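You operate a simulated robot arm through the tools that you are given. There is no shell and no other tool. Be economical: measure what you need, move in short steps, check, and stop when the job is done.

The job below is to be done with a simulated robot arm. You get a single attempt, and the scene is never put back.

JOB
Put the two slugs from the hood back into their labelled cells.
Fine: the cells are in the red tab drawer; shut it again.

Only the result counts: the job must be done as asked and must still hold three seconds after the hand-in. Knocking over, shifting, dropping, spilling or breaking anything else fails it.

ROBOT AND FRAMES
A 6-joint arm with a two-finger parallel gripper, fixed in place. Base frame: the origin is at the foot of the arm, x ahead of it, y to its left, z up. Lengths are in m, angles in rad, forces in N, time in s.
With the tool pointing down near the work surface it reaches from about 0.34 to 0.82 m from the base axis. Its first joint turns from -2.897 to 2.897 rad. Payload 3.91 kg.
The tool frame sits at the grasp point between the pads (the TCP): z along the fingers, y along the line on which they close. The tips reach 0.03 m beyond it. Largest opening 0.11 m; finger width 0.02, thickness 0.01; the body of the gripper, 0.048 by 0.112 m, starts 0.055 m behind the TCP.
Orientation is that of the tool frame in the base frame, as a unit quaternion [x, y, z, w]. With the fingers straight down and closing along the base's y, the tool's x points along the base's -x, its y along +y and its z along -z.

CONTROLS
- The arm moves only by the tool nudge_tool. Its argument "steps" is a list of rows, each a list of 7 numbers: the turn, a rotation vector about the base's x, y, z in rad, then the shift along the base's x, y, z in m, then the finger opening in m, from 0 to 0.11. In form: [[rx, ry, rz, tx, ty, tz, hand], ...]. A call has 1 to 8 rows; each row shifts and turns the commanded pose from where the row before left it. A row lasts 0.2 s, in which the tool goes at most 0.05 m and 0.15 rad; a call with a longer step from one row to the next is refused whole, and so is a gripper value outside its range. A pose out of reach is approached as far as the arm can. The call stops where the force on the tool passes 90 N (or 10 N more than at its start, if that is more) or the arm is blocked; 0.2 s more then pass. The fingers move at their own pace (about 0.045 m/s each) and stop on an object; they squeeze with about 40 N. The grip force told is the motor's: it shows also when the fingers shut on nothing. Time passes only in rows, and 0.2 s behind the last, so rows that do not move let the fingers close. It gives the time, the measured TCP pose, the force on the tool (base axes), the opening and the grip force at its end, in the units of the frame above (readings bear some noise), and new pictures: "views" is both (left out), scene, wrist or none.
- Cameras (640 x 400 px; columns grow to the right, rows downward): "scene" is fixed at [0.0545, 0.6491, 1.4546]; the picture's right is [-0.48, -0.88, 0.00], its down [-0.64, 0.35, -0.68] and it looks along [0.60, -0.33, -0.73] (base axes); focal length 329 px, centre (320, 200). "wrist" rides on the gripper at [0.077, 0.007, -0.114] in the tool frame; the picture's right is [-0.09, 1.00, 0.00], its down [-0.80, -0.07, -0.59] and it looks along [-0.59, -0.05, 0.80] (tool axes); focal length 270 px, centre (320, 200). There is no depth. A picture from a camera that has moved, and an enlarged one, comes with that camera's place and axes in the base frame and with its lens. The place of the scene camera against the robot may be out by one fixed shift of up to 0.012 m in any direction.
- move_column(by): slides the trunk up (or, below 0, down) by that many m; the arm rides with it, the base frame stays. It gives what a move gives, with no picture.
- zoom(camera, box): a new picture of the part [left, top, right, bottom] of that camera's present view, enlarged. No time passes.
- close_job(): hands the job in; it is judged then, once.

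Go step by step. Nothing tells you positions but the pictures and the camera data: compare them with the known pose of the tool, close in by small moves and look again before you grip or let go. The budget is 120 turns and 170 pictures, counting those below and the enlarged ones. Unless the task says otherwise, let go and move clear before handing in, and close with one line.

The tools are called by a JSON object that holds its "op" and its "data". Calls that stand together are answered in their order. nudge_tool: Moves the arm, as the interface text tells. Its arguments: {"type":"object","properties":{"steps":{"type":"array","items":{"type":"array","items":{"type":"number"}}},"views":{"type":"string","enum":["both","scene","wrist","none"]}},"required":["steps"]} The other tools are called the same way: move_column (by) slides the trunk up or down; zoom (camera, box) takes an enlarged picture of a part of a camera's view; close_job () hands the job in.

At the start:

```text
time: 0.0
tcp_pos: [0.3754, 0.3177, 1.1684]
tool_rot: [-0.001, 1.0, 0.0, 0.0]
wrist_force: [-0.6, -0.5, 0.2]
opening: 0.1099
grasp_force: 0.1
trunk travel left (down, up): [-0.55, 0.06]
```

scene: 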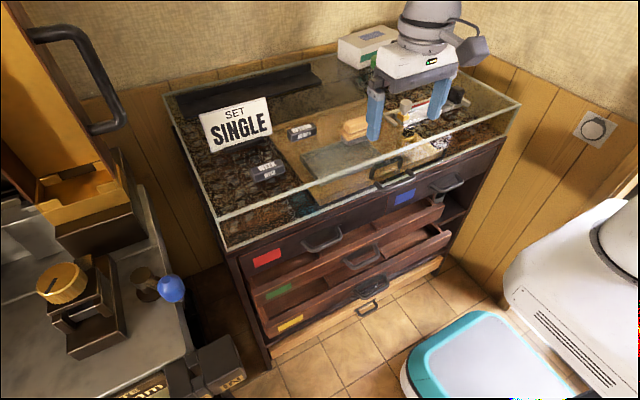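
wrist: 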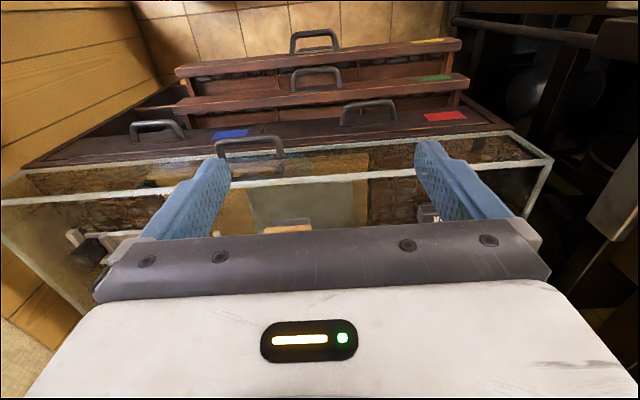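

I see a glass-walled case on a drawer cabinet, with red, green, yellow and blue tabs; two dark labelled blocks seem to lie inside the hood. I'll enlarge the relevant regions first.

{"op": "zoom", "data": {"camera": "scene", "box": [160, 60, 360, 220]}}

{"op": "zoom", "data": {"camera": "scene", "box": [320, 20, 520, 180]}}

{"op": "zoom", "data": {"camera": "scene", "box": [230, 170, 480, 360]}}

{"op": "zoom", "data": {"camera": "scene", "box": [0, 120, 260, 400]}}

```text
2.50 times, centred on (260, 140) of scene
camera zoom: at [0.0545, 0.6491, 1.4546], right [-0.48, -0.88, 0.0], down [-0.64, 0.35, -0.68], along [0.6, -0.33, -0.73], focal length 822 px, centre (470, 350)
```

zoom: 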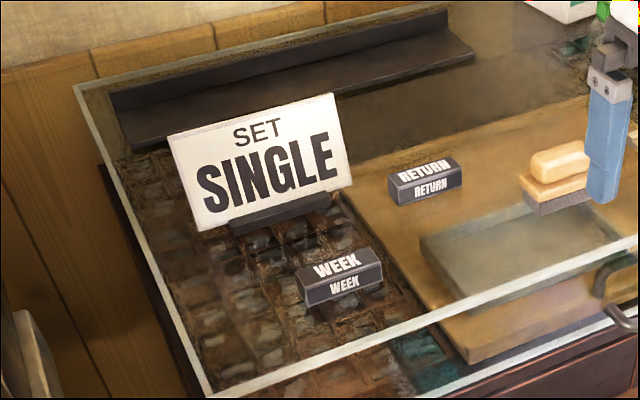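

```text
2.50 times, centred on (420, 100) of scene
camera zoom: at [0.0545, 0.6491, 1.4546], right [-0.48, -0.88, 0.0], down [-0.64, 0.35, -0.68], along [0.6, -0.33, -0.73], focal length 822 px, centre (70, 450)
```

zoom: 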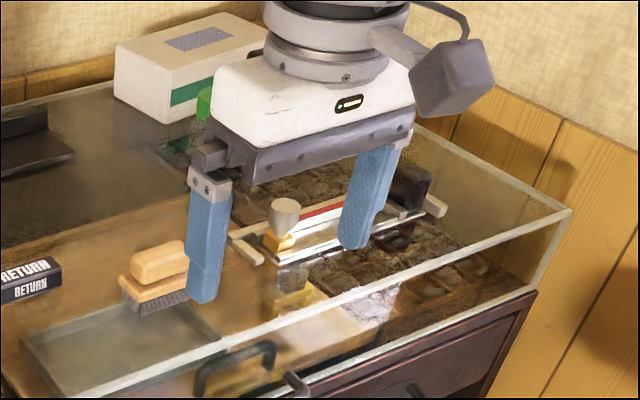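

```text
2.11 times, centred on (355, 265) of scene
camera zoom: at [0.0545, 0.6491, 1.4546], right [-0.48, -0.88, 0.0], down [-0.64, 0.35, -0.68], along [0.6, -0.33, -0.73], focal length 692 px, centre (246, 63)
```

zoom: 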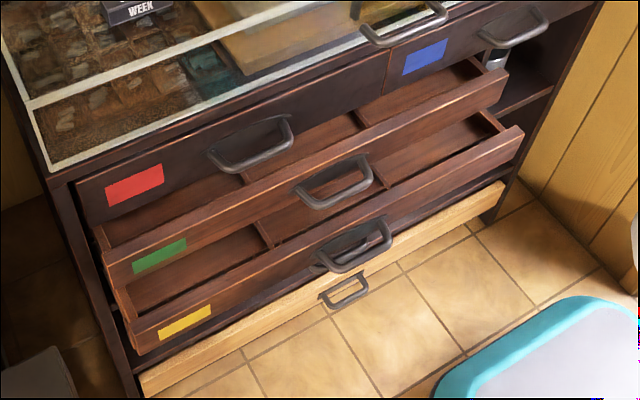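

```text
1.43 times, centred on (130, 260) of scene
camera zoom: at [0.0545, 0.6491, 1.4546], right [-0.48, -0.88, 0.0], down [-0.64, 0.35, -0.68], along [0.6, -0.33, -0.73], focal length 470 px, centre (591, 114)
```

zoom: 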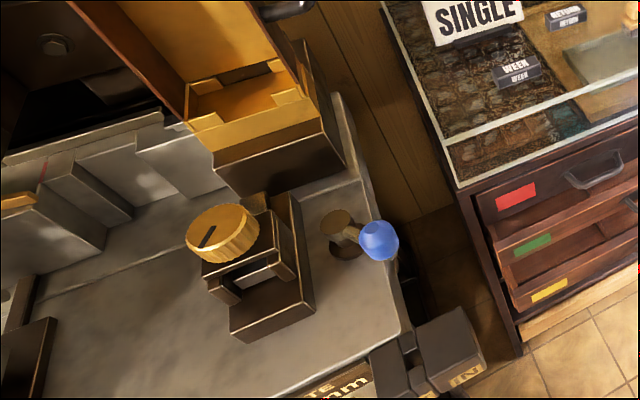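

The hood looks like a glass case about 0.12 m tall, with its front at x≈0.61 and y from -0.45 to 0.62. I can't yet tell whether the slugs lie inside or on top of it, so I'll look closer with the wrist camera.

{"op": "zoom", "data": {"camera": "wrist", "box": [100, 90, 580, 300]}}

{"op": "nudge_tool", "data": {"steps": [[0, 0, 0, 0.05, 0, 0.02, 0.11], [0, 0, 0, 0.05, 0, 0.0, 0.11], [0, 0, 0, 0.05, 0, 0, 0.11]], "views": "both"}}

```text
1.33 times, centred on (340, 195) of wrist
camera zoom: at [0.2983, 0.3254, 1.2836], right [0.09, 1.0, 0.0], down [0.8, -0.07, 0.59], along [0.59, -0.05, -0.8], focal length 360 px, centre (293, 207)
```

zoom: 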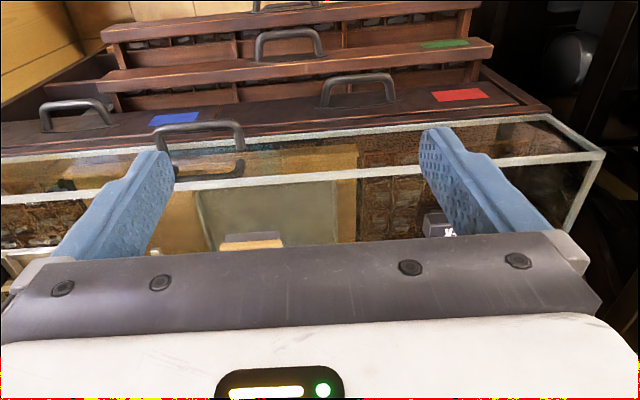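

```text
refused: row 1 steps farther than a row can; nothing moved
```

The wrist picture shows a handle on the front glass. I'll move forward over the case.

{"op": "nudge_tool", "data": {"steps": [[0, 0, 0, 0.045, 0, 0, 0.11], [0, 0, 0, 0.045, 0, 0.0, 0.11], [0, 0, 0, 0.045, 0, 0, 0.11], [0, 0, 0, 0.045, 0, 0, 0.11]], "views": "both"}}

```text
time: 1.0
tcp_pos: [0.5567, 0.3184, 1.1682]
tool_rot: [0.001, 1.0, 0.0, -0.001]
wrist_force: [0.9, 0.0, 0.6]
opening: 0.1101
grasp_force: 0.1
trunk travel left (down, up): [-0.55, 0.06]
camera wrist: at [0.4799, 0.3264, 1.2834], right [0.09, 1.0, 0.0], down [0.8, -0.07, 0.59], along [0.59, -0.05, -0.8], focal length 270 px, centre (320, 200)
```

scene: 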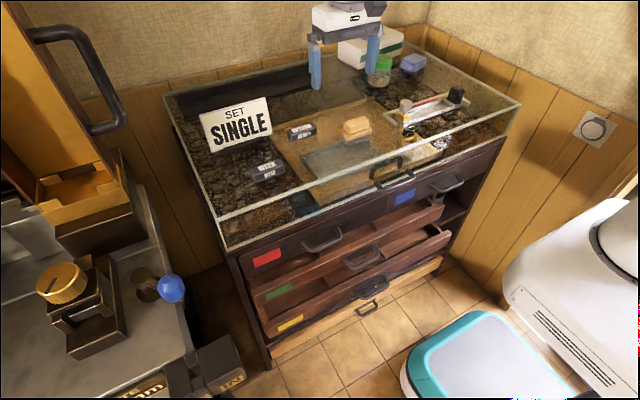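
wrist: 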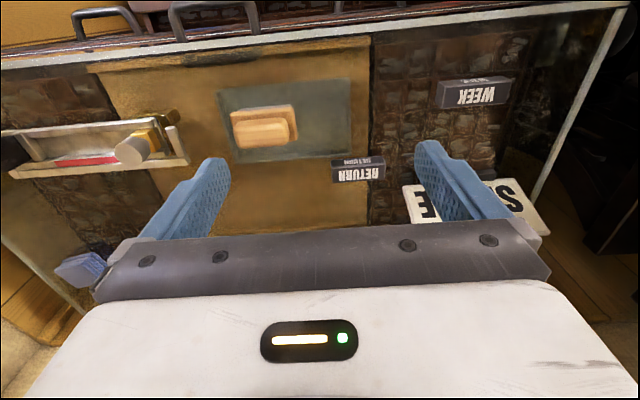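

Triangulating from both cameras, the glass top is at z≈0.965 and the slugs lie on it near (0.58, 0.49) and (0.65, 0.36). The red drawer handle is near (0.455, 0.41, 0.83), and I'll enlarge those areas for detail.

{"op": "zoom", "data": {"camera": "wrist", "box": [320, 50, 560, 230]}}

{"op": "zoom", "data": {"camera": "scene", "box": [240, 110, 340, 190]}}

{"op": "zoom", "data": {"camera": "scene", "box": [230, 200, 400, 310]}}

```text
2.22 times, centred on (440, 140) of wrist
camera zoom: at [0.4799, 0.3264, 1.2834], right [0.09, 1.0, 0.0], down [0.8, -0.07, 0.59], along [0.59, -0.05, -0.8], focal length 601 px, centre (53, 333)
```

zoom: 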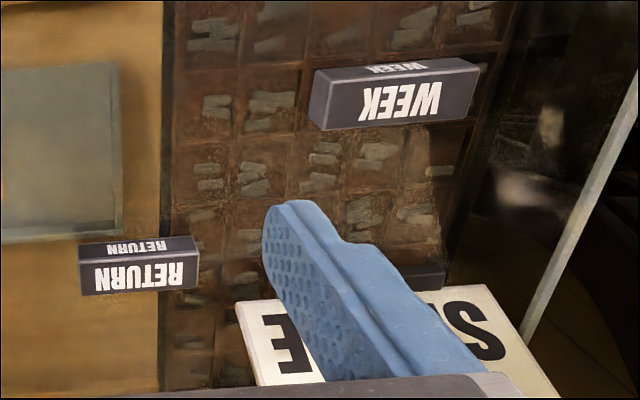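

```text
5.00 times, centred on (290, 150) of scene
camera zoom: at [0.0545, 0.6491, 1.4546], right [-0.48, -0.88, 0.0], down [-0.64, 0.35, -0.68], along [0.6, -0.33, -0.73], focal length 1644 px, centre (470, 450)
```

zoom: 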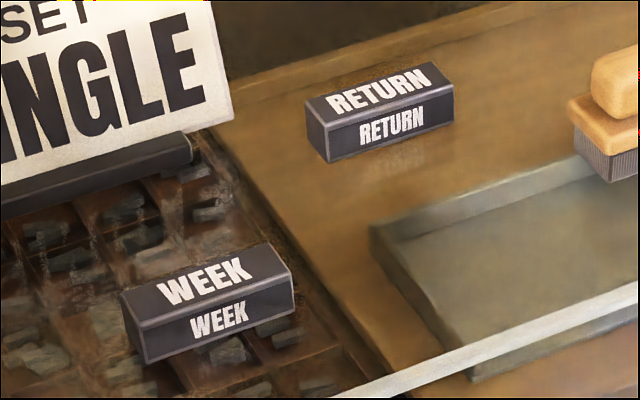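

```text
3.64 times, centred on (315, 255) of scene
camera zoom: at [0.0545, 0.6491, 1.4546], right [-0.48, -0.88, 0.0], down [-0.64, 0.35, -0.68], along [0.6, -0.33, -0.73], focal length 1196 px, centre (338, 0)
```

zoom: 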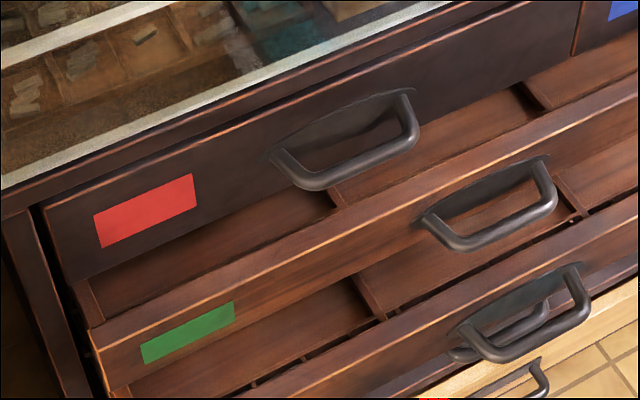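

The slugs sit on the glass with their labels facing up and front. I'll go and look at the red drawer handle from close above, to hook it with the fingers pointing down.

{"op": "nudge_tool", "data": {"steps": [[0, 0, 0, -0.045, 0.015, 0, 0.05], [0, 0, 0, -0.045, 0.015, 0.0, 0.03], [0, 0, 0, -0.045, 0.015, 0, 0], [0, 0, 0, -0.045, 0.015, 0, 0], [0, 0, 0, 0, 0.015, -0.045, 0], [0, 0, 0, 0, 0.01, -0.045, 0], [0, 0, 0, 0, 0, -0.045, 0]], "views": "both"}}

```text
time: 2.6
tcp_pos: [0.3753, 0.4037, 1.0323]
tool_rot: [0.0, 1.0, 0.0, 0.0]
wrist_force: [0.4, 0.4, 0.3]
opening: 0.0
grasp_force: 29.5
trunk travel left (down, up): [-0.55, 0.06]
camera wrist: at [0.298, 0.4113, 1.1473], right [0.09, 1.0, 0.0], down [0.8, -0.07, 0.59], along [0.59, -0.05, -0.8], focal length 270 px, centre (320, 200)
```

scene: 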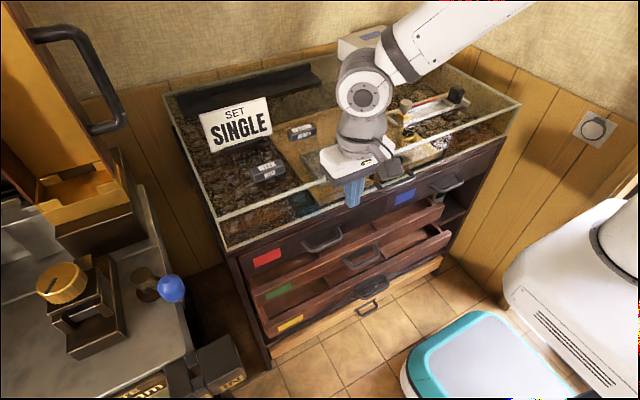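
wrist: 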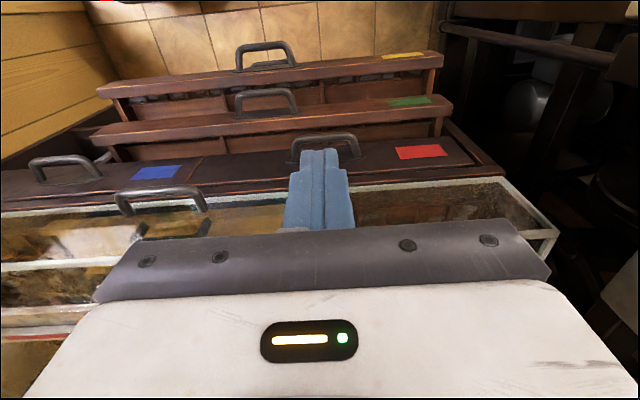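

The red handle's bar triangulates to about (0.465, 0.405, 0.764), with the drawer face at x≈0.50. I'll tilt the closed fingers about 22° forward and come down above the gap behind the bar.

{"op": "nudge_tool", "data": {"steps": [[0, -0.13, 0, 0, 0, 0, 0], [0, -0.13, 0, 0, 0, 0, 0], [0, -0.13, 0, 0, 0, 0, 0], [0, 0, 0, 0.025, 0, -0.04, 0], [0, 0, 0, 0.025, 0, -0.04, 0], [0, 0, 0, 0.02, 0, -0.04, 0], [0, 0, 0, 0.003, 0, -0.04, 0]], "views": "both"}}

```text
time: 4.2
tcp_pos: [0.4484, 0.4023, 0.8727]
tool_rot: [0.0, 0.981, -0.001, 0.194]
wrist_force: [0.1, 0.4, 0.3]
opening: 0.0
grasp_force: 37.5
trunk travel left (down, up): [-0.55, 0.06]
camera wrist: at [0.3331, 0.4107, 0.9487], right [0.08, 1.0, 0.03], down [0.51, -0.07, 0.85], along [0.85, -0.05, -0.52], focal length 270 px, centre (320, 200)
```

scene: 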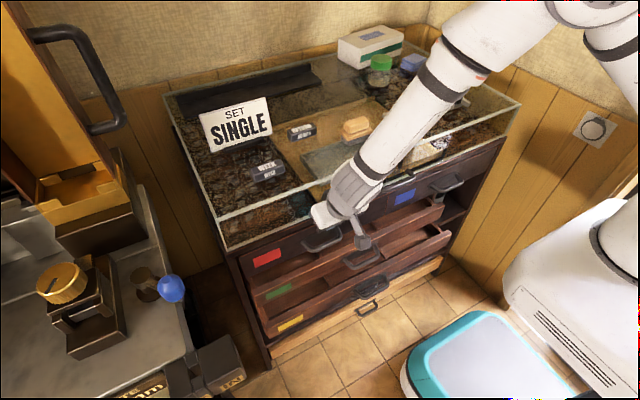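
wrist: 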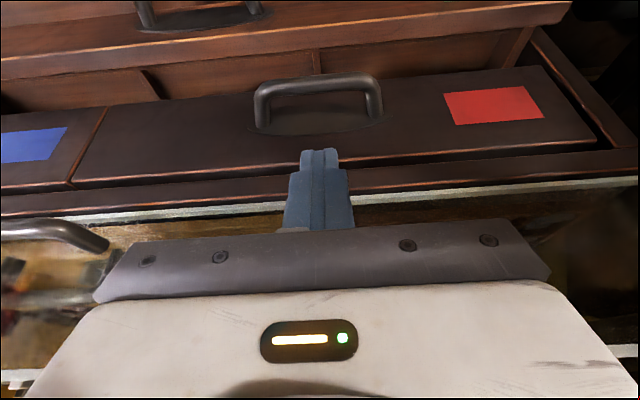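

The bar is at (0.462, 0.405, 0.769) and the drawer face at x≈0.50. I'll lower the fingertips into the gap.

{"op": "nudge_tool", "data": {"steps": [[0, 0, 0, 0.01, 0.002, -0.03, 0], [0, 0, 0, 0.009, 0, -0.03, 0], [0, 0, 0, 0.009, 0, -0.027, 0]], "views": "both"}}

```text
time: 5.0
tcp_pos: [0.4766, 0.4051, 0.7847]
tool_rot: [0.001, 0.981, 0.0, 0.193]
wrist_force: [-0.5, 0.0, 0.1]
opening: 0.0001
grasp_force: 38.0
trunk travel left (down, up): [-0.55, 0.06]
camera wrist: at [0.3627, 0.4116, 0.8625], right [0.08, 1.0, 0.03], down [0.52, -0.07, 0.85], along [0.85, -0.05, -0.52], focal length 270 px, centre (320, 200)
```

scene: 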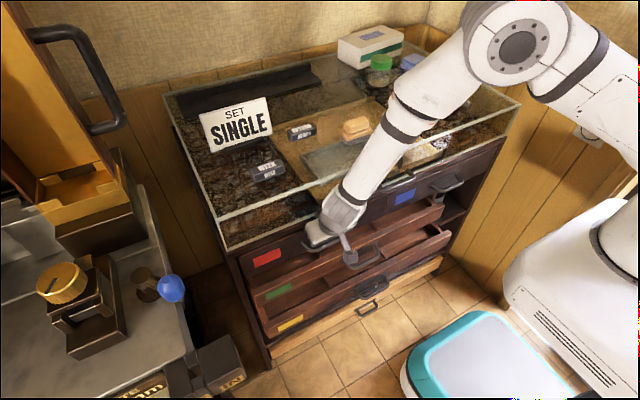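
wrist: 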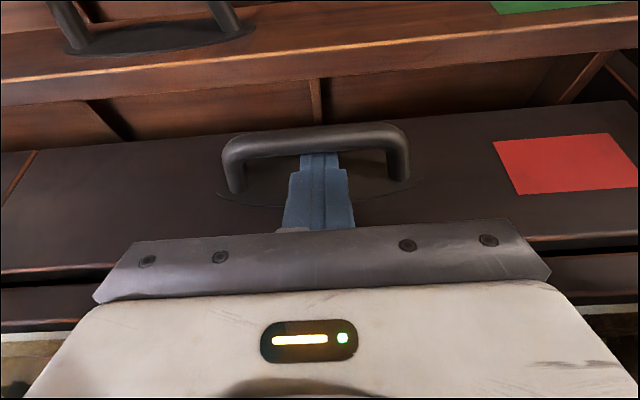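

The fingertips are inside the handle loop. Now I'll pull toward -x.

{"op": "nudge_tool", "data": {"steps": [[0, 0, 0, -0.015, 0, 0, 0], [0, 0, 0, -0.02, 0, 0, 0], [0, 0, 0, -0.025, 0, 0, 0], [0, 0, 0, -0.025, 0, 0, 0], [0, 0, 0, -0.025, 0, 0, 0], [0, 0, 0, -0.02, 0, 0, 0]], "views": "both"}}

```text
time: 6.4
tcp_pos: [0.3445, 0.4049, 0.7869]
tool_rot: [0.0, 0.981, 0.001, 0.193]
wrist_force: [-13.5, -1.2, 17.6]
opening: 0.0
grasp_force: 37.8
trunk travel left (down, up): [-0.55, 0.06]
camera wrist: at [0.2304, 0.4126, 0.8636], right [0.08, 1.0, 0.03], down [0.52, -0.07, 0.85], along [0.85, -0.05, -0.52], focal length 270 px, centre (320, 200)
```

scene: 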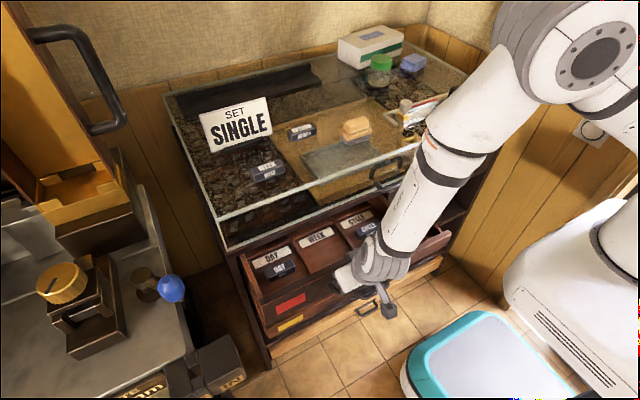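
wrist: 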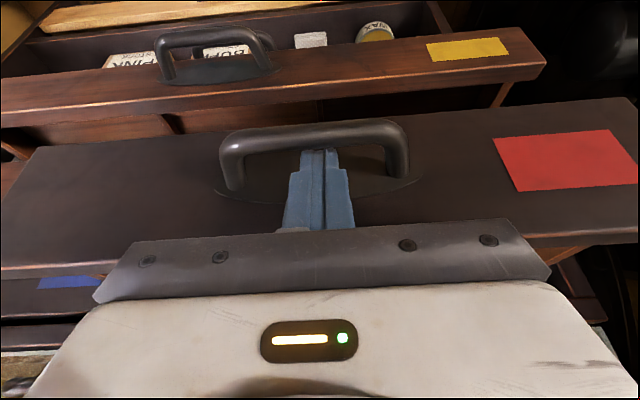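

The drawer came open and I can see cells labelled DAY, WEEK and others. I'll unhook the fingers, rise clear and look into the drawer.

{"op": "nudge_tool", "data": {"steps": [[0, 0, 0, 0.01, 0, 0.0, 0], [0, 0, 0, -0.012, 0, 0.03, 0], [0, 0, 0, -0.015, 0, 0.04, 0], [0, 0, 0, -0.01, 0, 0.045, 0], [0, 0.13, 0, 0, 0, 0.045, 0], [0, 0.13, 0, 0, 0, 0.045, 0], [0, 0.13, 0, 0, 0, 0.045, 0]], "views": "both"}}

```text
time: 8.0
tcp_pos: [0.3212, 0.4058, 1.0389]
tool_rot: [-0.001, 1.0, 0.0, -0.001]
wrist_force: [1.5, -0.1, -0.5]
opening: 0.0002
grasp_force: 37.4
trunk travel left (down, up): [-0.55, 0.06]
camera wrist: at [0.244, 0.4126, 1.1534], right [0.09, 1.0, 0.0], down [0.8, -0.07, 0.59], along [0.59, -0.05, -0.81], focal length 270 px, centre (320, 200)
```

scene: 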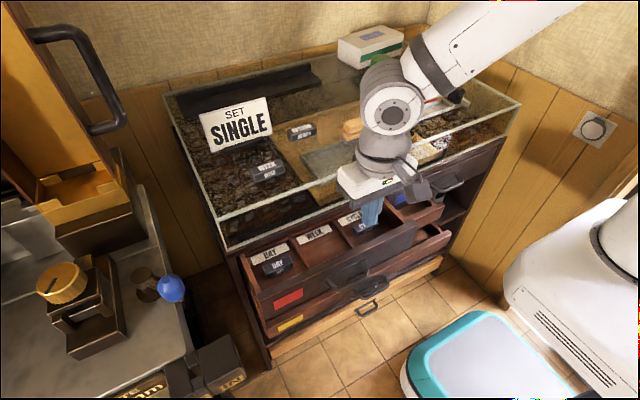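
wrist: 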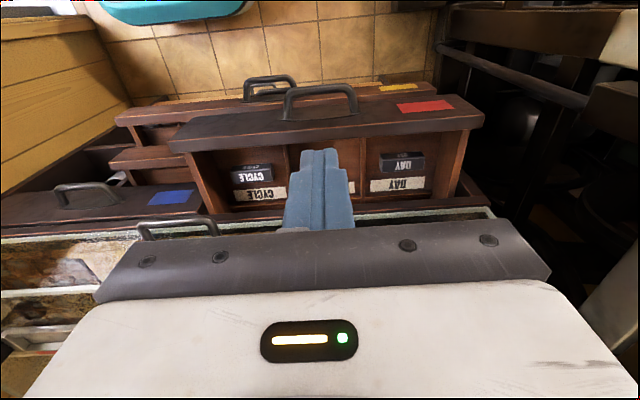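

The front row has cells DAY, WEEK (empty) and CYCLE. RETURN's cell must be elsewhere in the drawer, so I'll enlarge the drawer.

{"op": "zoom", "data": {"camera": "scene", "box": [230, 190, 430, 320]}}

{"op": "zoom", "data": {"camera": "wrist", "box": [150, 80, 510, 250]}}

```text
3.08 times, centred on (330, 255) of scene
camera zoom: at [0.0545, 0.6491, 1.4546], right [-0.48, -0.88, 0.0], down [-0.64, 0.35, -0.68], along [0.6, -0.33, -0.73], focal length 1012 px, centre (289, 31)
```

zoom: 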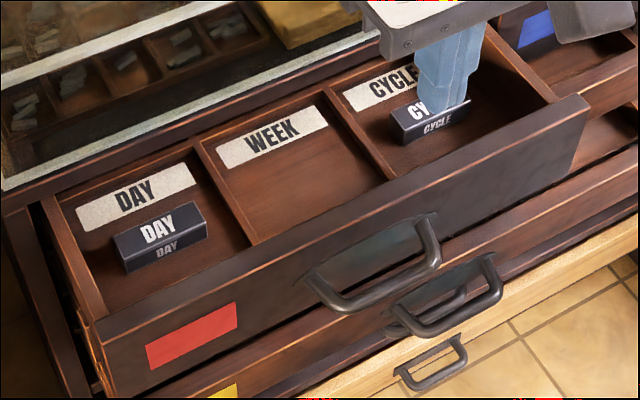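

```text
1.78 times, centred on (330, 165) of wrist
camera zoom: at [0.244, 0.4126, 1.1534], right [0.09, 1.0, 0.0], down [0.8, -0.07, 0.59], along [0.59, -0.05, -0.81], focal length 480 px, centre (302, 262)
```

zoom: 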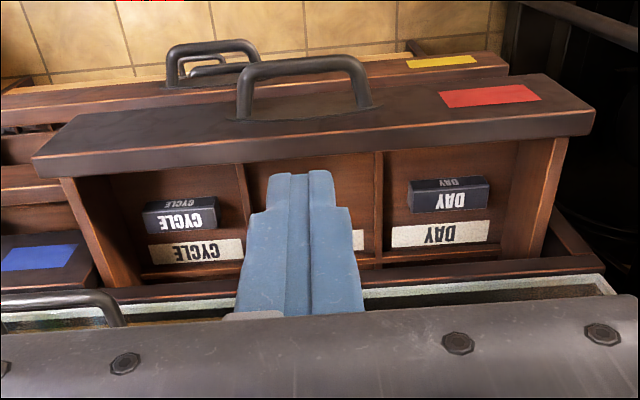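

There is a cross divider behind the labels, so a second row lies further back. I'll hook the handle again and pull further.

{"op": "nudge_tool", "data": {"steps": [[0, -0.13, 0, 0, 0, -0.045, 0], [0, -0.13, 0, 0, 0, -0.045, 0], [0, -0.13, 0, 0, 0, -0.045, 0], [0, 0, 0, 0, 0, -0.031, 0], [0, 0, 0, 0.009, 0, -0.029, 0], [0, 0, 0, 0.009, 0, -0.029, 0], [0, 0, 0, 0.008, 0, -0.028, 0]], "views": "wrist"}}

{"op": "nudge_tool", "data": {"steps": [[0, 0, 0, -0.015, 0, 0, 0], [0, 0, 0, -0.02, 0, 0, 0], [0, 0, 0, -0.02, 0, 0, 0]], "views": "both"}}

```text
time: 9.6
tcp_pos: [0.353, 0.4061, 0.802]
tool_rot: [0.003, 0.978, 0.006, 0.208]
wrist_force: [4.2, -22.4, 59.4]
opening: 0.0
grasp_force: 37.9
trunk travel left (down, up): [-0.55, 0.06]
stopped in row 7: the force on the tool passed its limit (the readings are from after the stop); the commanded pose is now the measured one
camera wrist: at [0.236, 0.4125, 0.8765], right [0.09, 1.0, 0.05], down [0.49, -0.09, 0.87], along [0.87, -0.05, -0.49], focal length 270 px, centre (320, 200)
```

wrist: 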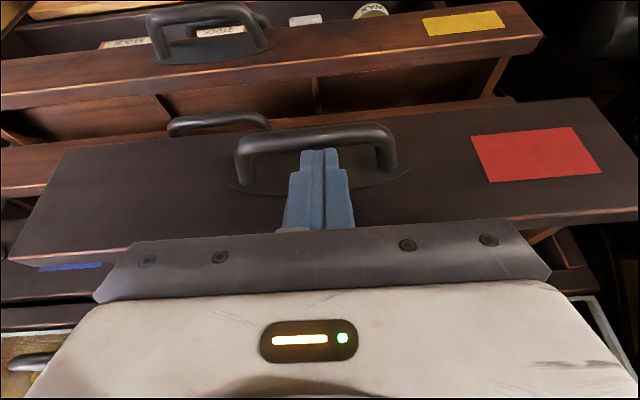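

```text
time: 10.3
tcp_pos: [0.3127, 0.4073, 0.8013]
tool_rot: [0.004, 0.978, 0.008, 0.21]
wrist_force: [-0.2, -19.2, 47.8]
opening: 0.0002
grasp_force: 37.9
trunk travel left (down, up): [-0.55, 0.06]
stopped in row 3: the force on the tool passed its limit (the readings are from after the stop); the commanded pose is now the measured one
camera wrist: at [0.1954, 0.4139, 0.875], right [0.08, 1.0, 0.05], down [0.48, -0.09, 0.87], along [0.87, -0.05, -0.49], focal length 270 px, centre (320, 200)
```

scene: 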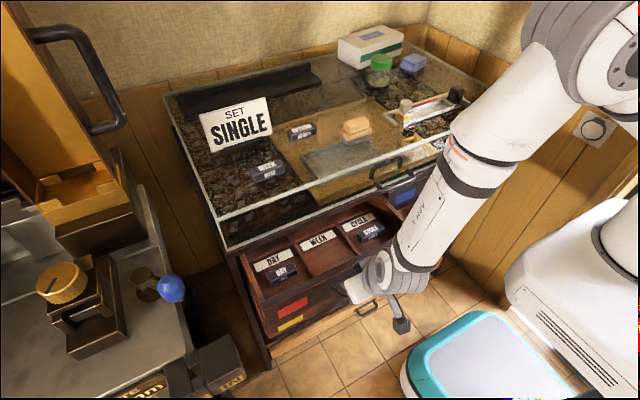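
wrist: 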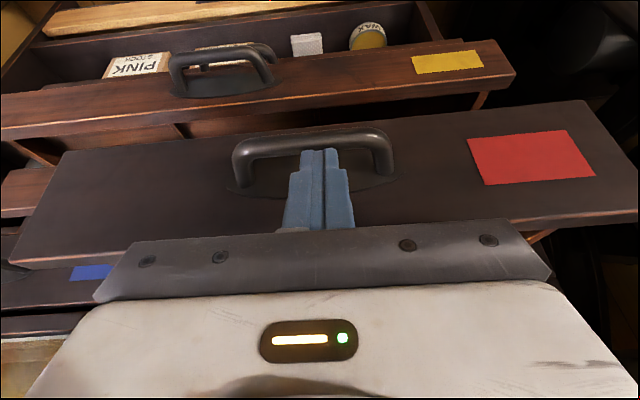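

The fingertip seems to have landed on the bar itself, because the drawer was slightly less open than I assumed. I'll lift off, return to vertical now that the hood is out of the way, and look again.

{"op": "nudge_tool", "data": {"steps": [[0, 0, 0, 0, 0, 0.04, 0], [0, 0, 0, -0.02, 0, 0.045, 0], [0, 0.14, 0, 0, 0, 0.02, 0], [0, 0.14, 0, 0, 0, 0.0, 0], [0, 0.14, 0, 0, 0, 0, 0], [0, 0, 0, 0, 0, 0, 0]], "views": "both"}}

```text
time: 11.7
tcp_pos: [0.2901, 0.41, 0.9036]
tool_rot: [0.003, 1.0, 0.006, -0.002]
wrist_force: [-0.6, -0.2, -0.5]
opening: 0.0
grasp_force: 38.1
trunk travel left (down, up): [-0.55, 0.06]
camera wrist: at [0.2151, 0.4169, 1.0182], right [0.09, 1.0, 0.01], down [0.8, -0.08, 0.59], along [0.59, -0.05, -0.81], focal length 270 px, centre (320, 200)
```

scene: 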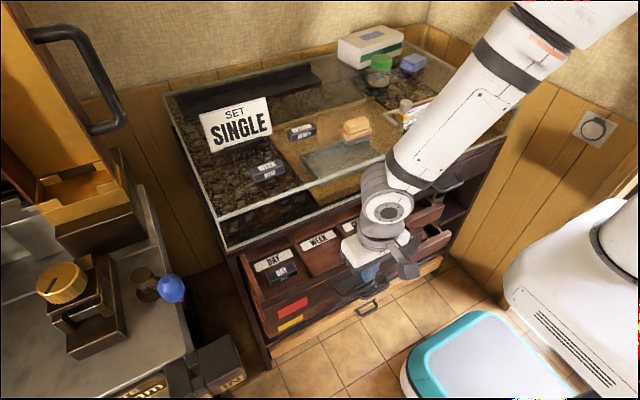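
wrist: 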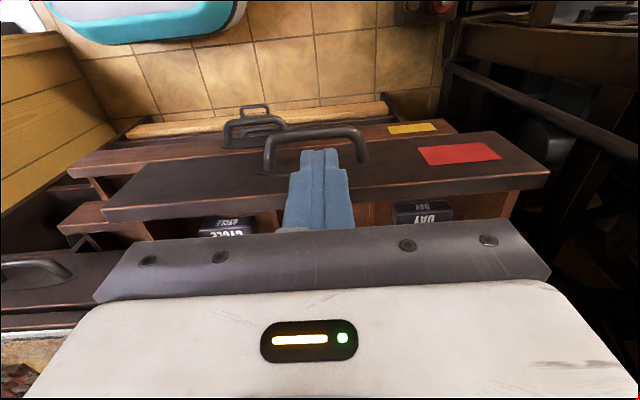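

The bar is at x≈0.316 and the drawer face at x≈0.355. I'll lower vertically at x=0.338, y=0.403.

{"op": "nudge_tool", "data": {"steps": [[0, 0, 0, 0.048, -0.007, 0, 0], [0, 0, 0, 0, 0, -0.04, 0], [0, 0, 0, 0, 0, -0.035, 0]], "views": "wrist"}}

```text
time: 12.5
tcp_pos: [0.3399, 0.4057, 0.8279]
tool_rot: [0.003, 1.0, 0.006, -0.002]
wrist_force: [0.0, -0.4, -0.2]
opening: 0.0001
grasp_force: 37.6
trunk travel left (down, up): [-0.55, 0.06]
camera wrist: at [0.2631, 0.412, 0.9432], right [0.09, 1.0, 0.01], down [0.8, -0.08, 0.59], along [0.59, -0.05, -0.81], focal length 270 px, centre (320, 200)
```

wrist: 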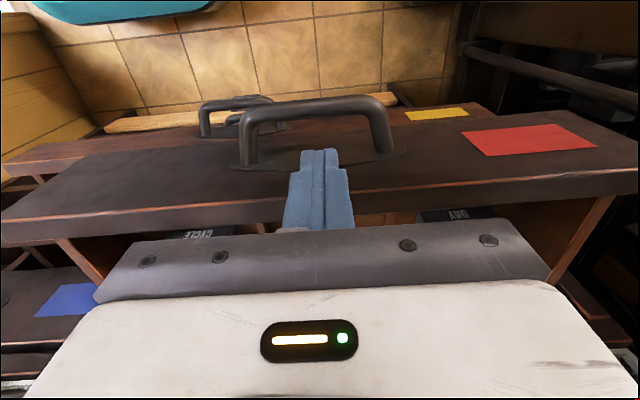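

{"op": "nudge_tool", "data": {"steps": [[0, 0, 0, -0.001, 0, -0.025, 0], [0, 0, 0, 0, 0, -0.023, 0]], "views": "wrist"}}

```text
time: 13.1
tcp_pos: [0.3404, 0.4036, 0.7798]
tool_rot: [0.002, 1.0, 0.005, -0.001]
wrist_force: [0.0, -0.5, -0.1]
opening: 0.0
grasp_force: 38.0
trunk travel left (down, up): [-0.55, 0.06]
camera wrist: at [0.2631, 0.4103, 0.895], right [0.09, 1.0, 0.01], down [0.8, -0.08, 0.59], along [0.59, -0.05, -0.81], focal length 270 px, centre (320, 200)
```

wrist: 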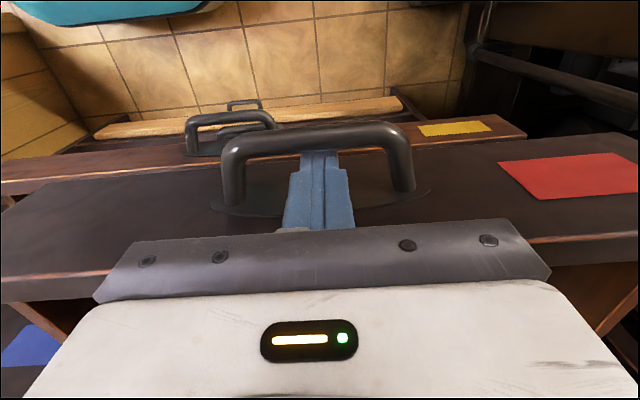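

The fingers are cleanly in the loop this time. I'll pull further.

{"op": "nudge_tool", "data": {"steps": [[0, 0, 0, -0.015, 0, 0, 0], [0, 0, 0, -0.02, 0, 0, 0], [0, 0, 0, -0.02, 0, 0, 0], [0, 0, 0, -0.02, 0, 0, 0]], "views": "both"}}

```text
time: 14.1
tcp_pos: [0.2629, 0.4032, 0.7807]
tool_rot: [0.003, 1.0, 0.006, -0.002]
wrist_force: [-0.5, 0.5, 0.1]
opening: 0.0001
grasp_force: 38.3
trunk travel left (down, up): [-0.55, 0.06]
camera wrist: at [0.1861, 0.4103, 0.8964], right [0.09, 1.0, 0.01], down [0.8, -0.08, 0.59], along [0.59, -0.05, -0.81], focal length 270 px, centre (320, 200)
```

scene: 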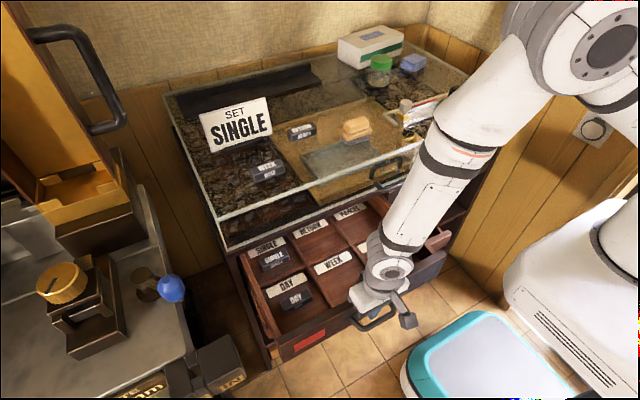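
wrist: 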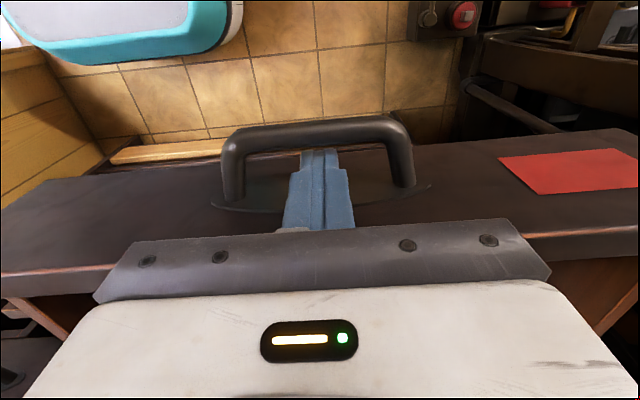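

The drawer now shows a back row with SINGLE, RETURN (empty) and another. I'll unhook straight up and look at the drawer from above.

{"op": "nudge_tool", "data": {"steps": [[0, 0, 0, 0.004, 0, 0, 0], [0, 0, 0, 0, 0, 0.04, 0], [0, 0, 0, 0, 0, 0.05, 0], [0, 0, 0, 0, 0, 0.05, 0], [0, 0, 0, 0, 0, 0.05, 0], [0, 0, 0, 0, 0, 0.05, 0]], "views": "both"}}

```text
time: 15.5
tcp_pos: [0.2665, 0.403, 1.0206]
tool_rot: [0.002, 1.0, 0.006, -0.002]
wrist_force: [-0.3, 1.2, 0.1]
opening: 0.0
grasp_force: 38.0
trunk travel left (down, up): [-0.55, 0.06]
camera wrist: at [0.1894, 0.4086, 1.136], right [0.09, 1.0, 0.01], down [0.8, -0.08, 0.59], along [0.59, -0.05, -0.81], focal length 270 px, centre (320, 200)
```

scene: 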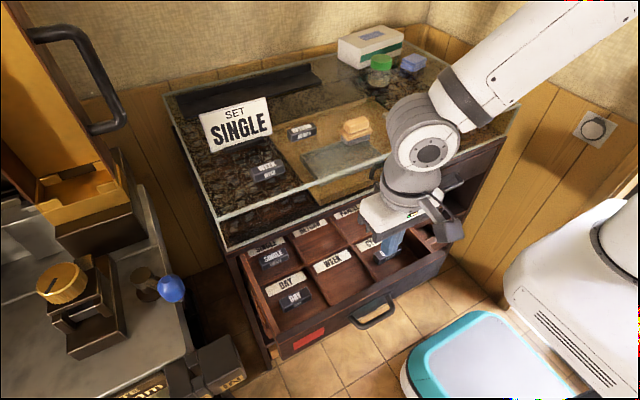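
wrist: 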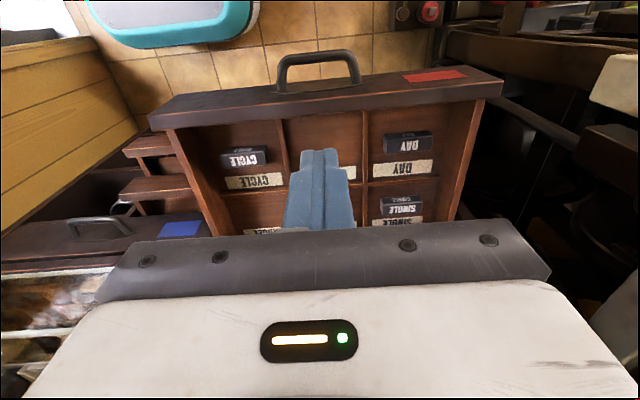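

The back row sits around x≈0.50, right under the hood front. I'd like it a few cm further out, so I'll drop straight back into the loop and pull about 5 cm more.

{"op": "nudge_tool", "data": {"steps": [[0, 0, 0, 0, 0, -0.05, 0], [0, 0, 0, 0, 0, -0.05, 0], [0, 0, 0, 0, 0, -0.05, 0], [0, 0, 0, 0, 0, -0.05, 0], [0, 0, 0, 0, 0, -0.04, 0], [0, 0, 0, -0.02, 0, 0, 0], [0, 0, 0, -0.02, 0, 0, 0], [0, 0, 0, -0.015, 0, 0, 0]], "views": "both"}}

```text
time: 17.3
tcp_pos: [0.2119, 0.4044, 0.7809]
tool_rot: [0.002, 1.0, 0.006, -0.001]
wrist_force: [0.3, 0.0, -0.6]
opening: 0.0
grasp_force: 38.2
trunk travel left (down, up): [-0.55, 0.06]
camera wrist: at [0.1345, 0.4117, 0.8957], right [0.09, 1.0, 0.01], down [0.8, -0.08, 0.59], along [0.59, -0.05, -0.81], focal length 270 px, centre (320, 200)
```

scene: 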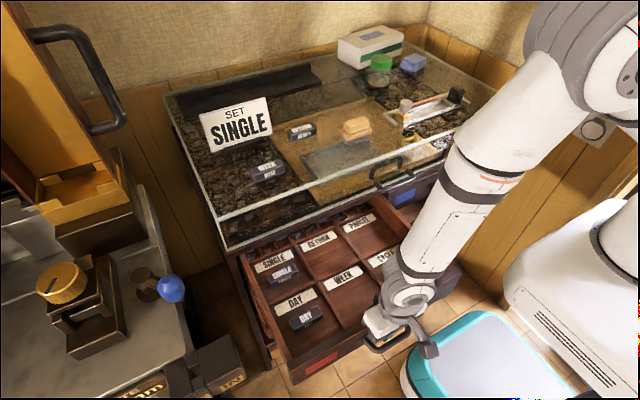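
wrist: 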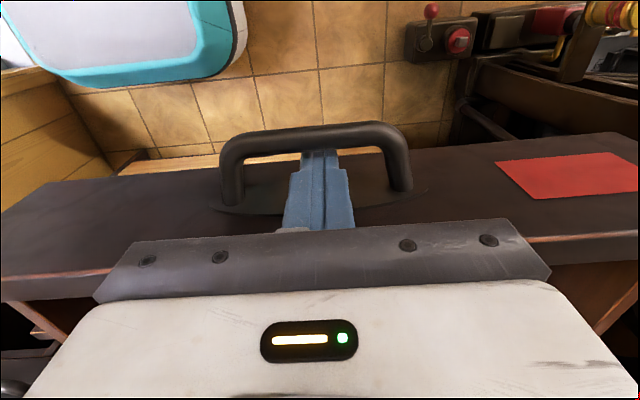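

Both rows are now well exposed. I'll unhook upward, open the gripper and travel above the WEEK slug on the hood.

{"op": "nudge_tool", "data": {"steps": [[0, 0, 0, 0.002, 0, 0.01, 0], [0, 0, 0, 0, 0, 0.05, 0], [0, 0, 0, 0, 0, 0.05, 0], [0, 0, 0, 0, 0, 0.05, 0], [0, 0, 0, 0, 0, 0.05, 0], [0, 0, 0, 0, 0, 0.05, 0.02], [0, 0, 0, 0, 0, 0.05, 0.05], [0, 0, 0, 0, 0, 0.05, 0.1]], "views": "wrist"}}

{"op": "nudge_tool", "data": {"steps": [[0, 0, 0, 0.045, 0.015, 0, 0.1], [0, 0, 0, 0.045, 0.015, 0, 0.1], [0, 0, 0, 0.045, 0.015, 0, 0.1], [0, 0, 0, 0.045, 0.015, 0, 0.1], [0, 0, 0, 0.045, 0.015, 0, 0.1], [0, 0, 0, 0.045, 0.01, 0, 0.1]], "views": "both"}}

```text
time: 19.1
tcp_pos: [0.2142, 0.4031, 1.1394]
tool_rot: [0.003, 1.0, 0.005, 0.0]
wrist_force: [0.4, 0.1, -0.1]
opening: 0.0662
grasp_force: 0.1
trunk travel left (down, up): [-0.55, 0.06]
camera wrist: at [0.1376, 0.4107, 1.2546], right [0.09, 1.0, 0.01], down [0.8, -0.08, 0.59], along [0.59, -0.05, -0.81], focal length 270 px, centre (320, 200)
```

wrist: 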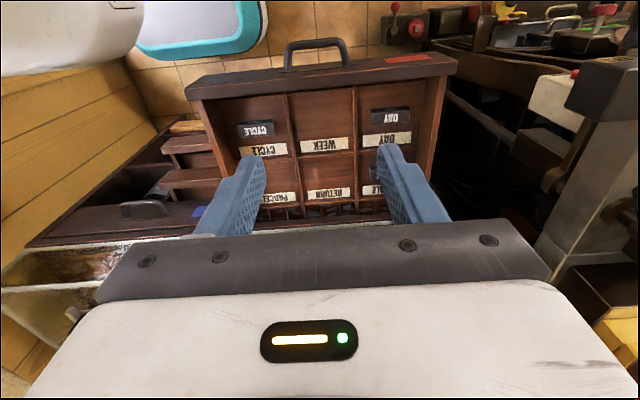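

```text
time: 20.5
tcp_pos: [0.4854, 0.4889, 1.1416]
tool_rot: [0.003, 1.0, 0.006, -0.002]
wrist_force: [0.5, 0.6, -0.2]
opening: 0.0999
grasp_force: 0.0
trunk travel left (down, up): [-0.55, 0.06]
camera wrist: at [0.4091, 0.4956, 1.2561], right [0.09, 1.0, 0.01], down [0.8, -0.08, 0.59], along [0.59, -0.05, -0.81], focal length 270 px, centre (320, 200)
```

scene: 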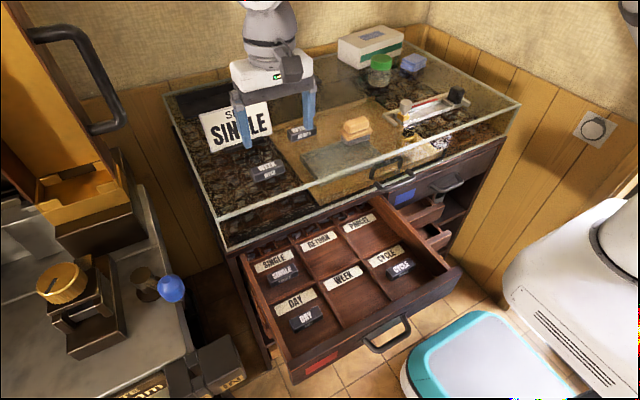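
wrist: 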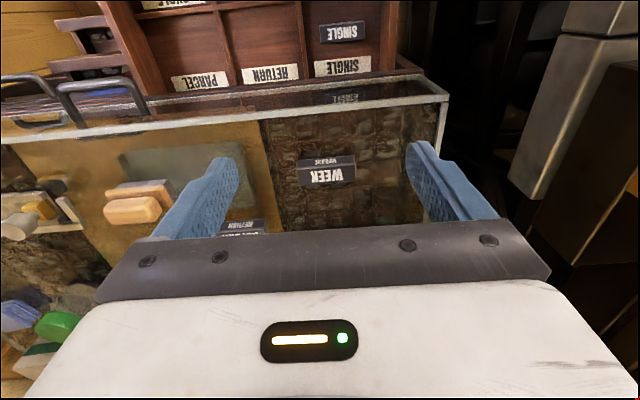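

The WEEK slug triangulates to about (0.58, 0.49), about 0.073 m long along y. I'll descend partway over it with the gripper open and check.

{"op": "nudge_tool", "data": {"steps": [[0, 0, 0, 0.047, 0, 0, 0.11], [0, 0, 0, 0.047, 0.001, 0, 0.11], [0, 0, 0, 0, 0, -0.04, 0.11], [0, 0, 0, 0, 0, -0.04, 0.11]], "views": "both"}}

```text
time: 21.5
tcp_pos: [0.5789, 0.4884, 1.0584]
tool_rot: [0.002, 1.0, 0.005, -0.002]
wrist_force: [-1.0, -0.3, -0.2]
opening: 0.1097
grasp_force: 0.0
trunk travel left (down, up): [-0.55, 0.06]
camera wrist: at [0.5029, 0.4952, 1.1746], right [0.09, 1.0, 0.01], down [0.8, -0.08, 0.59], along [0.59, -0.05, -0.81], focal length 270 px, centre (320, 200)
```

scene: 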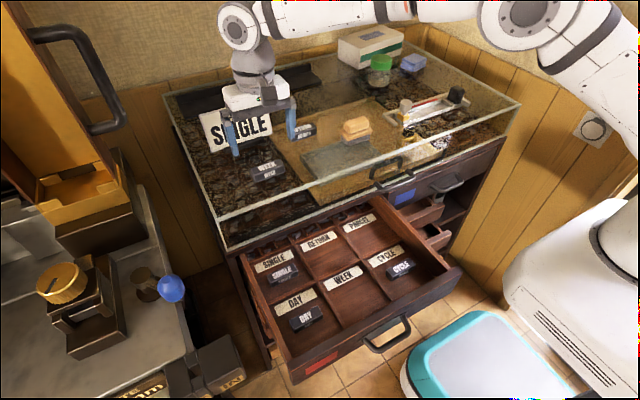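
wrist: 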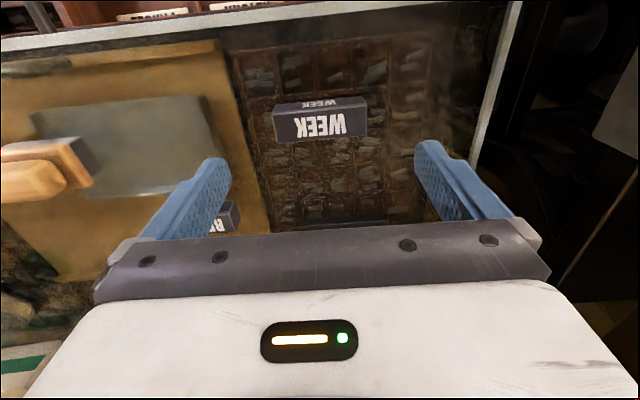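

WEEK: top at z≈0.979, base ≈0.956, centre (0.578, 0.493). The tips should stop about 6 mm above the glass, so I'll descend to TCP z≈0.994.

{"op": "nudge_tool", "data": {"steps": [[0, 0, 0, 0, 0.004, -0.03, 0.11], [0, 0, 0, 0, 0, -0.02, 0.11], [0, 0, 0, 0, 0, -0.013, 0.11]], "views": "both"}}

```text
time: 22.3
tcp_pos: [0.5787, 0.493, 0.9957]
tool_rot: [0.002, 1.0, 0.005, -0.002]
wrist_force: [0.4, 0.5, -0.3]
opening: 0.1099
grasp_force: 0.1
trunk travel left (down, up): [-0.55, 0.06]
camera wrist: at [0.5016, 0.4992, 1.1119], right [0.09, 1.0, 0.01], down [0.8, -0.08, 0.59], along [0.59, -0.05, -0.81], focal length 270 px, centre (320, 200)
```

scene: 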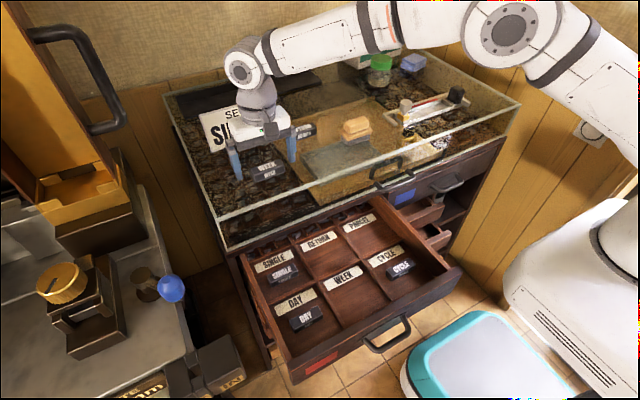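
wrist: 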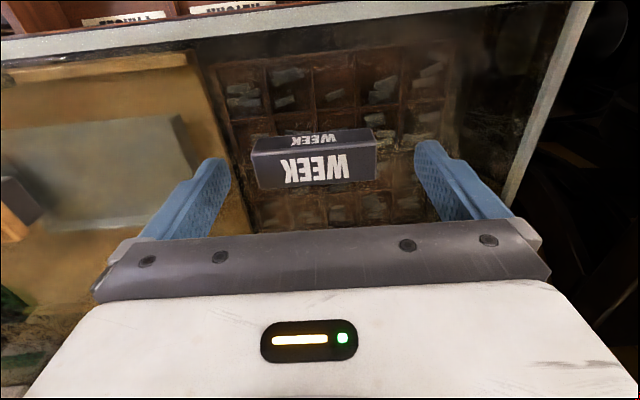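

Fingers straddle the slug with tips just above the glass. I'll close on it.

{"op": "nudge_tool", "data": {"steps": [[0, 0, 0, -0.003, -0.002, 0, 0.11], [0, 0, 0, 0, 0, 0, 0.05], [0, 0, 0, 0, 0, 0, 0.05], [0, 0, 0, 0, 0, 0, 0.05], [0, 0, 0, 0, 0, 0, 0.05]], "views": "wrist"}}

```text
time: 23.5
tcp_pos: [0.5759, 0.4892, 0.9971]
tool_rot: [0.003, 1.0, 0.005, -0.001]
wrist_force: [-0.3, -0.9, 0.5]
opening: 0.0713
grasp_force: 39.7
trunk travel left (down, up): [-0.55, 0.06]
camera wrist: at [0.4989, 0.4973, 1.1126], right [0.09, 1.0, 0.01], down [0.8, -0.08, 0.59], along [0.59, -0.05, -0.81], focal length 270 px, centre (320, 200)
```

wrist: 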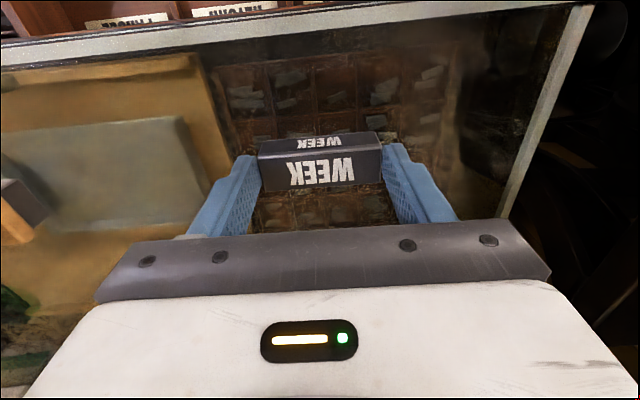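

WEEK is gripped (0.071 m). I'll lift it and carry it over the empty WEEK cell near (0.322, 0.402).

{"op": "nudge_tool", "data": {"steps": [[0, 0, 0, 0, 0, 0.03, 0.05], [0, 0, 0, 0, 0, 0.04, 0.05], [0, 0, 0, -0.042, -0.0145, 0, 0.05], [0, 0, 0, -0.042, -0.0145, 0, 0.05], [0, 0, 0, -0.042, -0.0145, 0, 0.05], [0, 0, 0, -0.042, -0.0145, 0, 0.05], [0, 0, 0, -0.042, -0.0145, 0, 0.05], [0, 0, 0, -0.043, -0.0145, 0, 0.05]], "views": "both"}}

```text
time: 25.3
tcp_pos: [0.3236, 0.4041, 1.0663]
tool_rot: [0.003, 1.0, 0.006, -0.001]
wrist_force: [-1.3, -0.1, -3.1]
opening: 0.0719
grasp_force: 40.1
trunk travel left (down, up): [-0.55, 0.06]
camera wrist: at [0.248, 0.4105, 1.1812], right [0.09, 1.0, 0.01], down [0.8, -0.08, 0.59], along [0.59, -0.05, -0.81], focal length 270 px, centre (320, 200)
```

scene: 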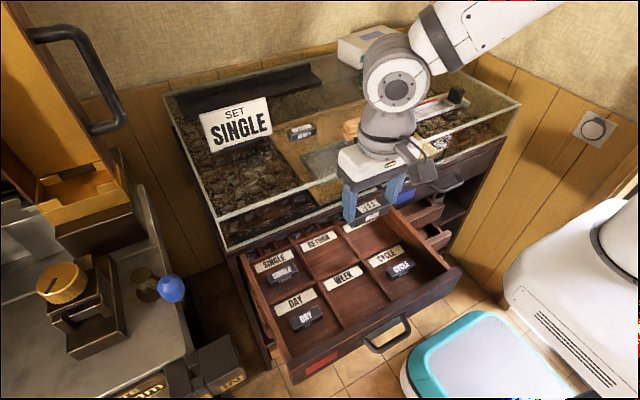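
wrist: 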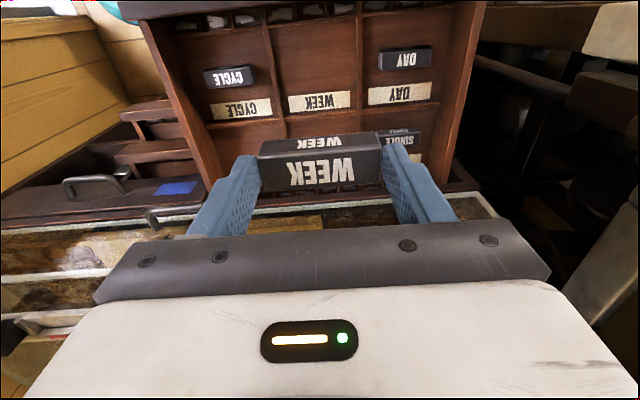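

DAY and CYCLE slugs sit at x≈0.329 with tops at z≈0.731, so the floor is near 0.708. WEEK's spot is (0.329, 0.401), and I'll descend toward it.

{"op": "nudge_tool", "data": {"steps": [[0, 0, 0, 0.005, -0.002, -0.045, 0.05], [0, 0, 0, 0, 0, -0.05, 0.05], [0, 0, 0, 0, 0, -0.05, 0.05], [0, 0, 0, 0, 0, -0.05, 0.05], [0, 0, 0, 0, 0, -0.05, 0.05]], "views": "both"}}

```text
time: 26.5
tcp_pos: [0.3286, 0.4029, 0.8213]
tool_rot: [0.003, 1.0, 0.005, -0.002]
wrist_force: [1.1, 0.4, -3.5]
opening: 0.0716
grasp_force: 39.9
trunk travel left (down, up): [-0.55, 0.06]
camera wrist: at [0.2527, 0.4101, 0.9367], right [0.09, 1.0, 0.01], down [0.8, -0.08, 0.59], along [0.59, -0.05, -0.81], focal length 270 px, centre (320, 200)
```

scene: 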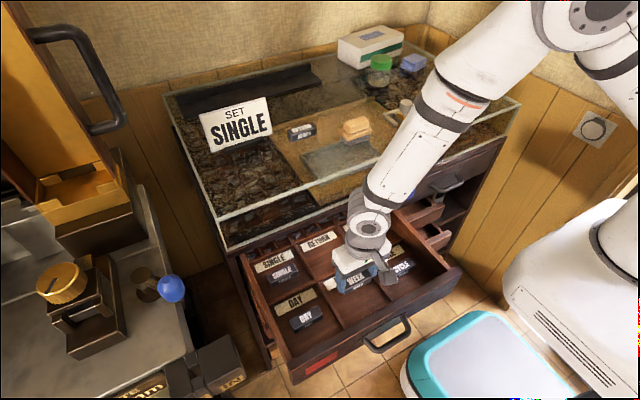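
wrist: 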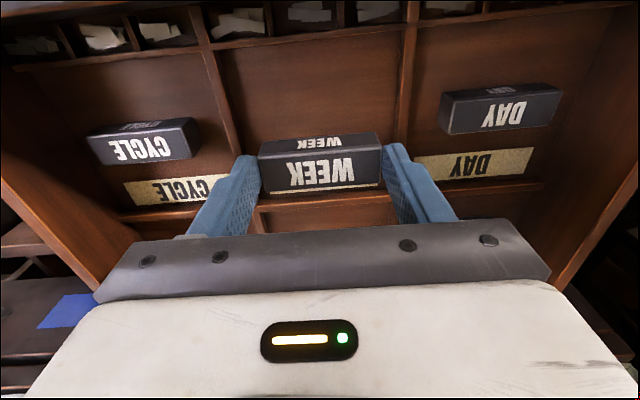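

Alignment with neighbouring slugs is good. I'll lower the last stretch slowly, watching the force.

{"op": "nudge_tool", "data": {"steps": [[0, 0, 0, 0.002, -0.001, -0.035, 0.05], [0, 0, 0, 0, 0, -0.02, 0.05], [0, 0, 0, 0, 0, -0.01, 0.05], [0, 0, 0, 0, 0, 0, 0.05]], "views": "both"}}

```text
time: 27.5
tcp_pos: [0.3307, 0.4027, 0.7594]
tool_rot: [0.003, 1.0, 0.008, 0.0]
wrist_force: [1.8, 6.6, 35.2]
opening: 0.0717
grasp_force: 40.2
trunk travel left (down, up): [-0.55, 0.06]
camera wrist: at [0.2532, 0.4088, 0.8736], right [0.09, 1.0, 0.02], down [0.8, -0.08, 0.59], along [0.59, -0.04, -0.8], focal length 270 px, centre (320, 200)
```

scene: 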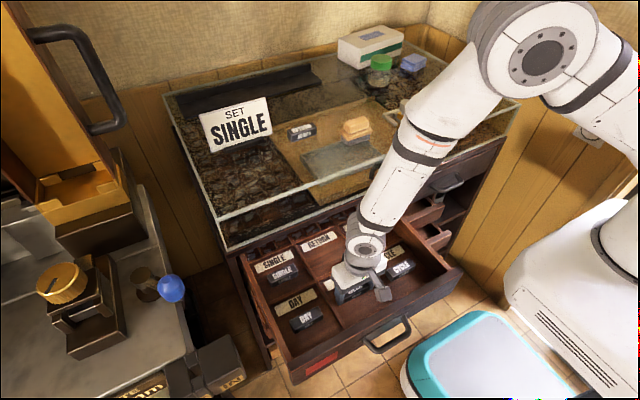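
wrist: 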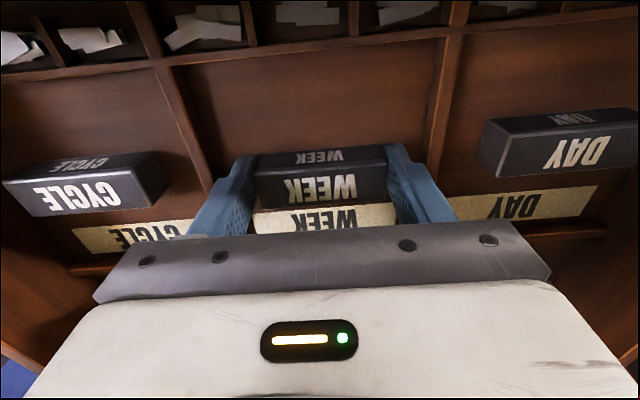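

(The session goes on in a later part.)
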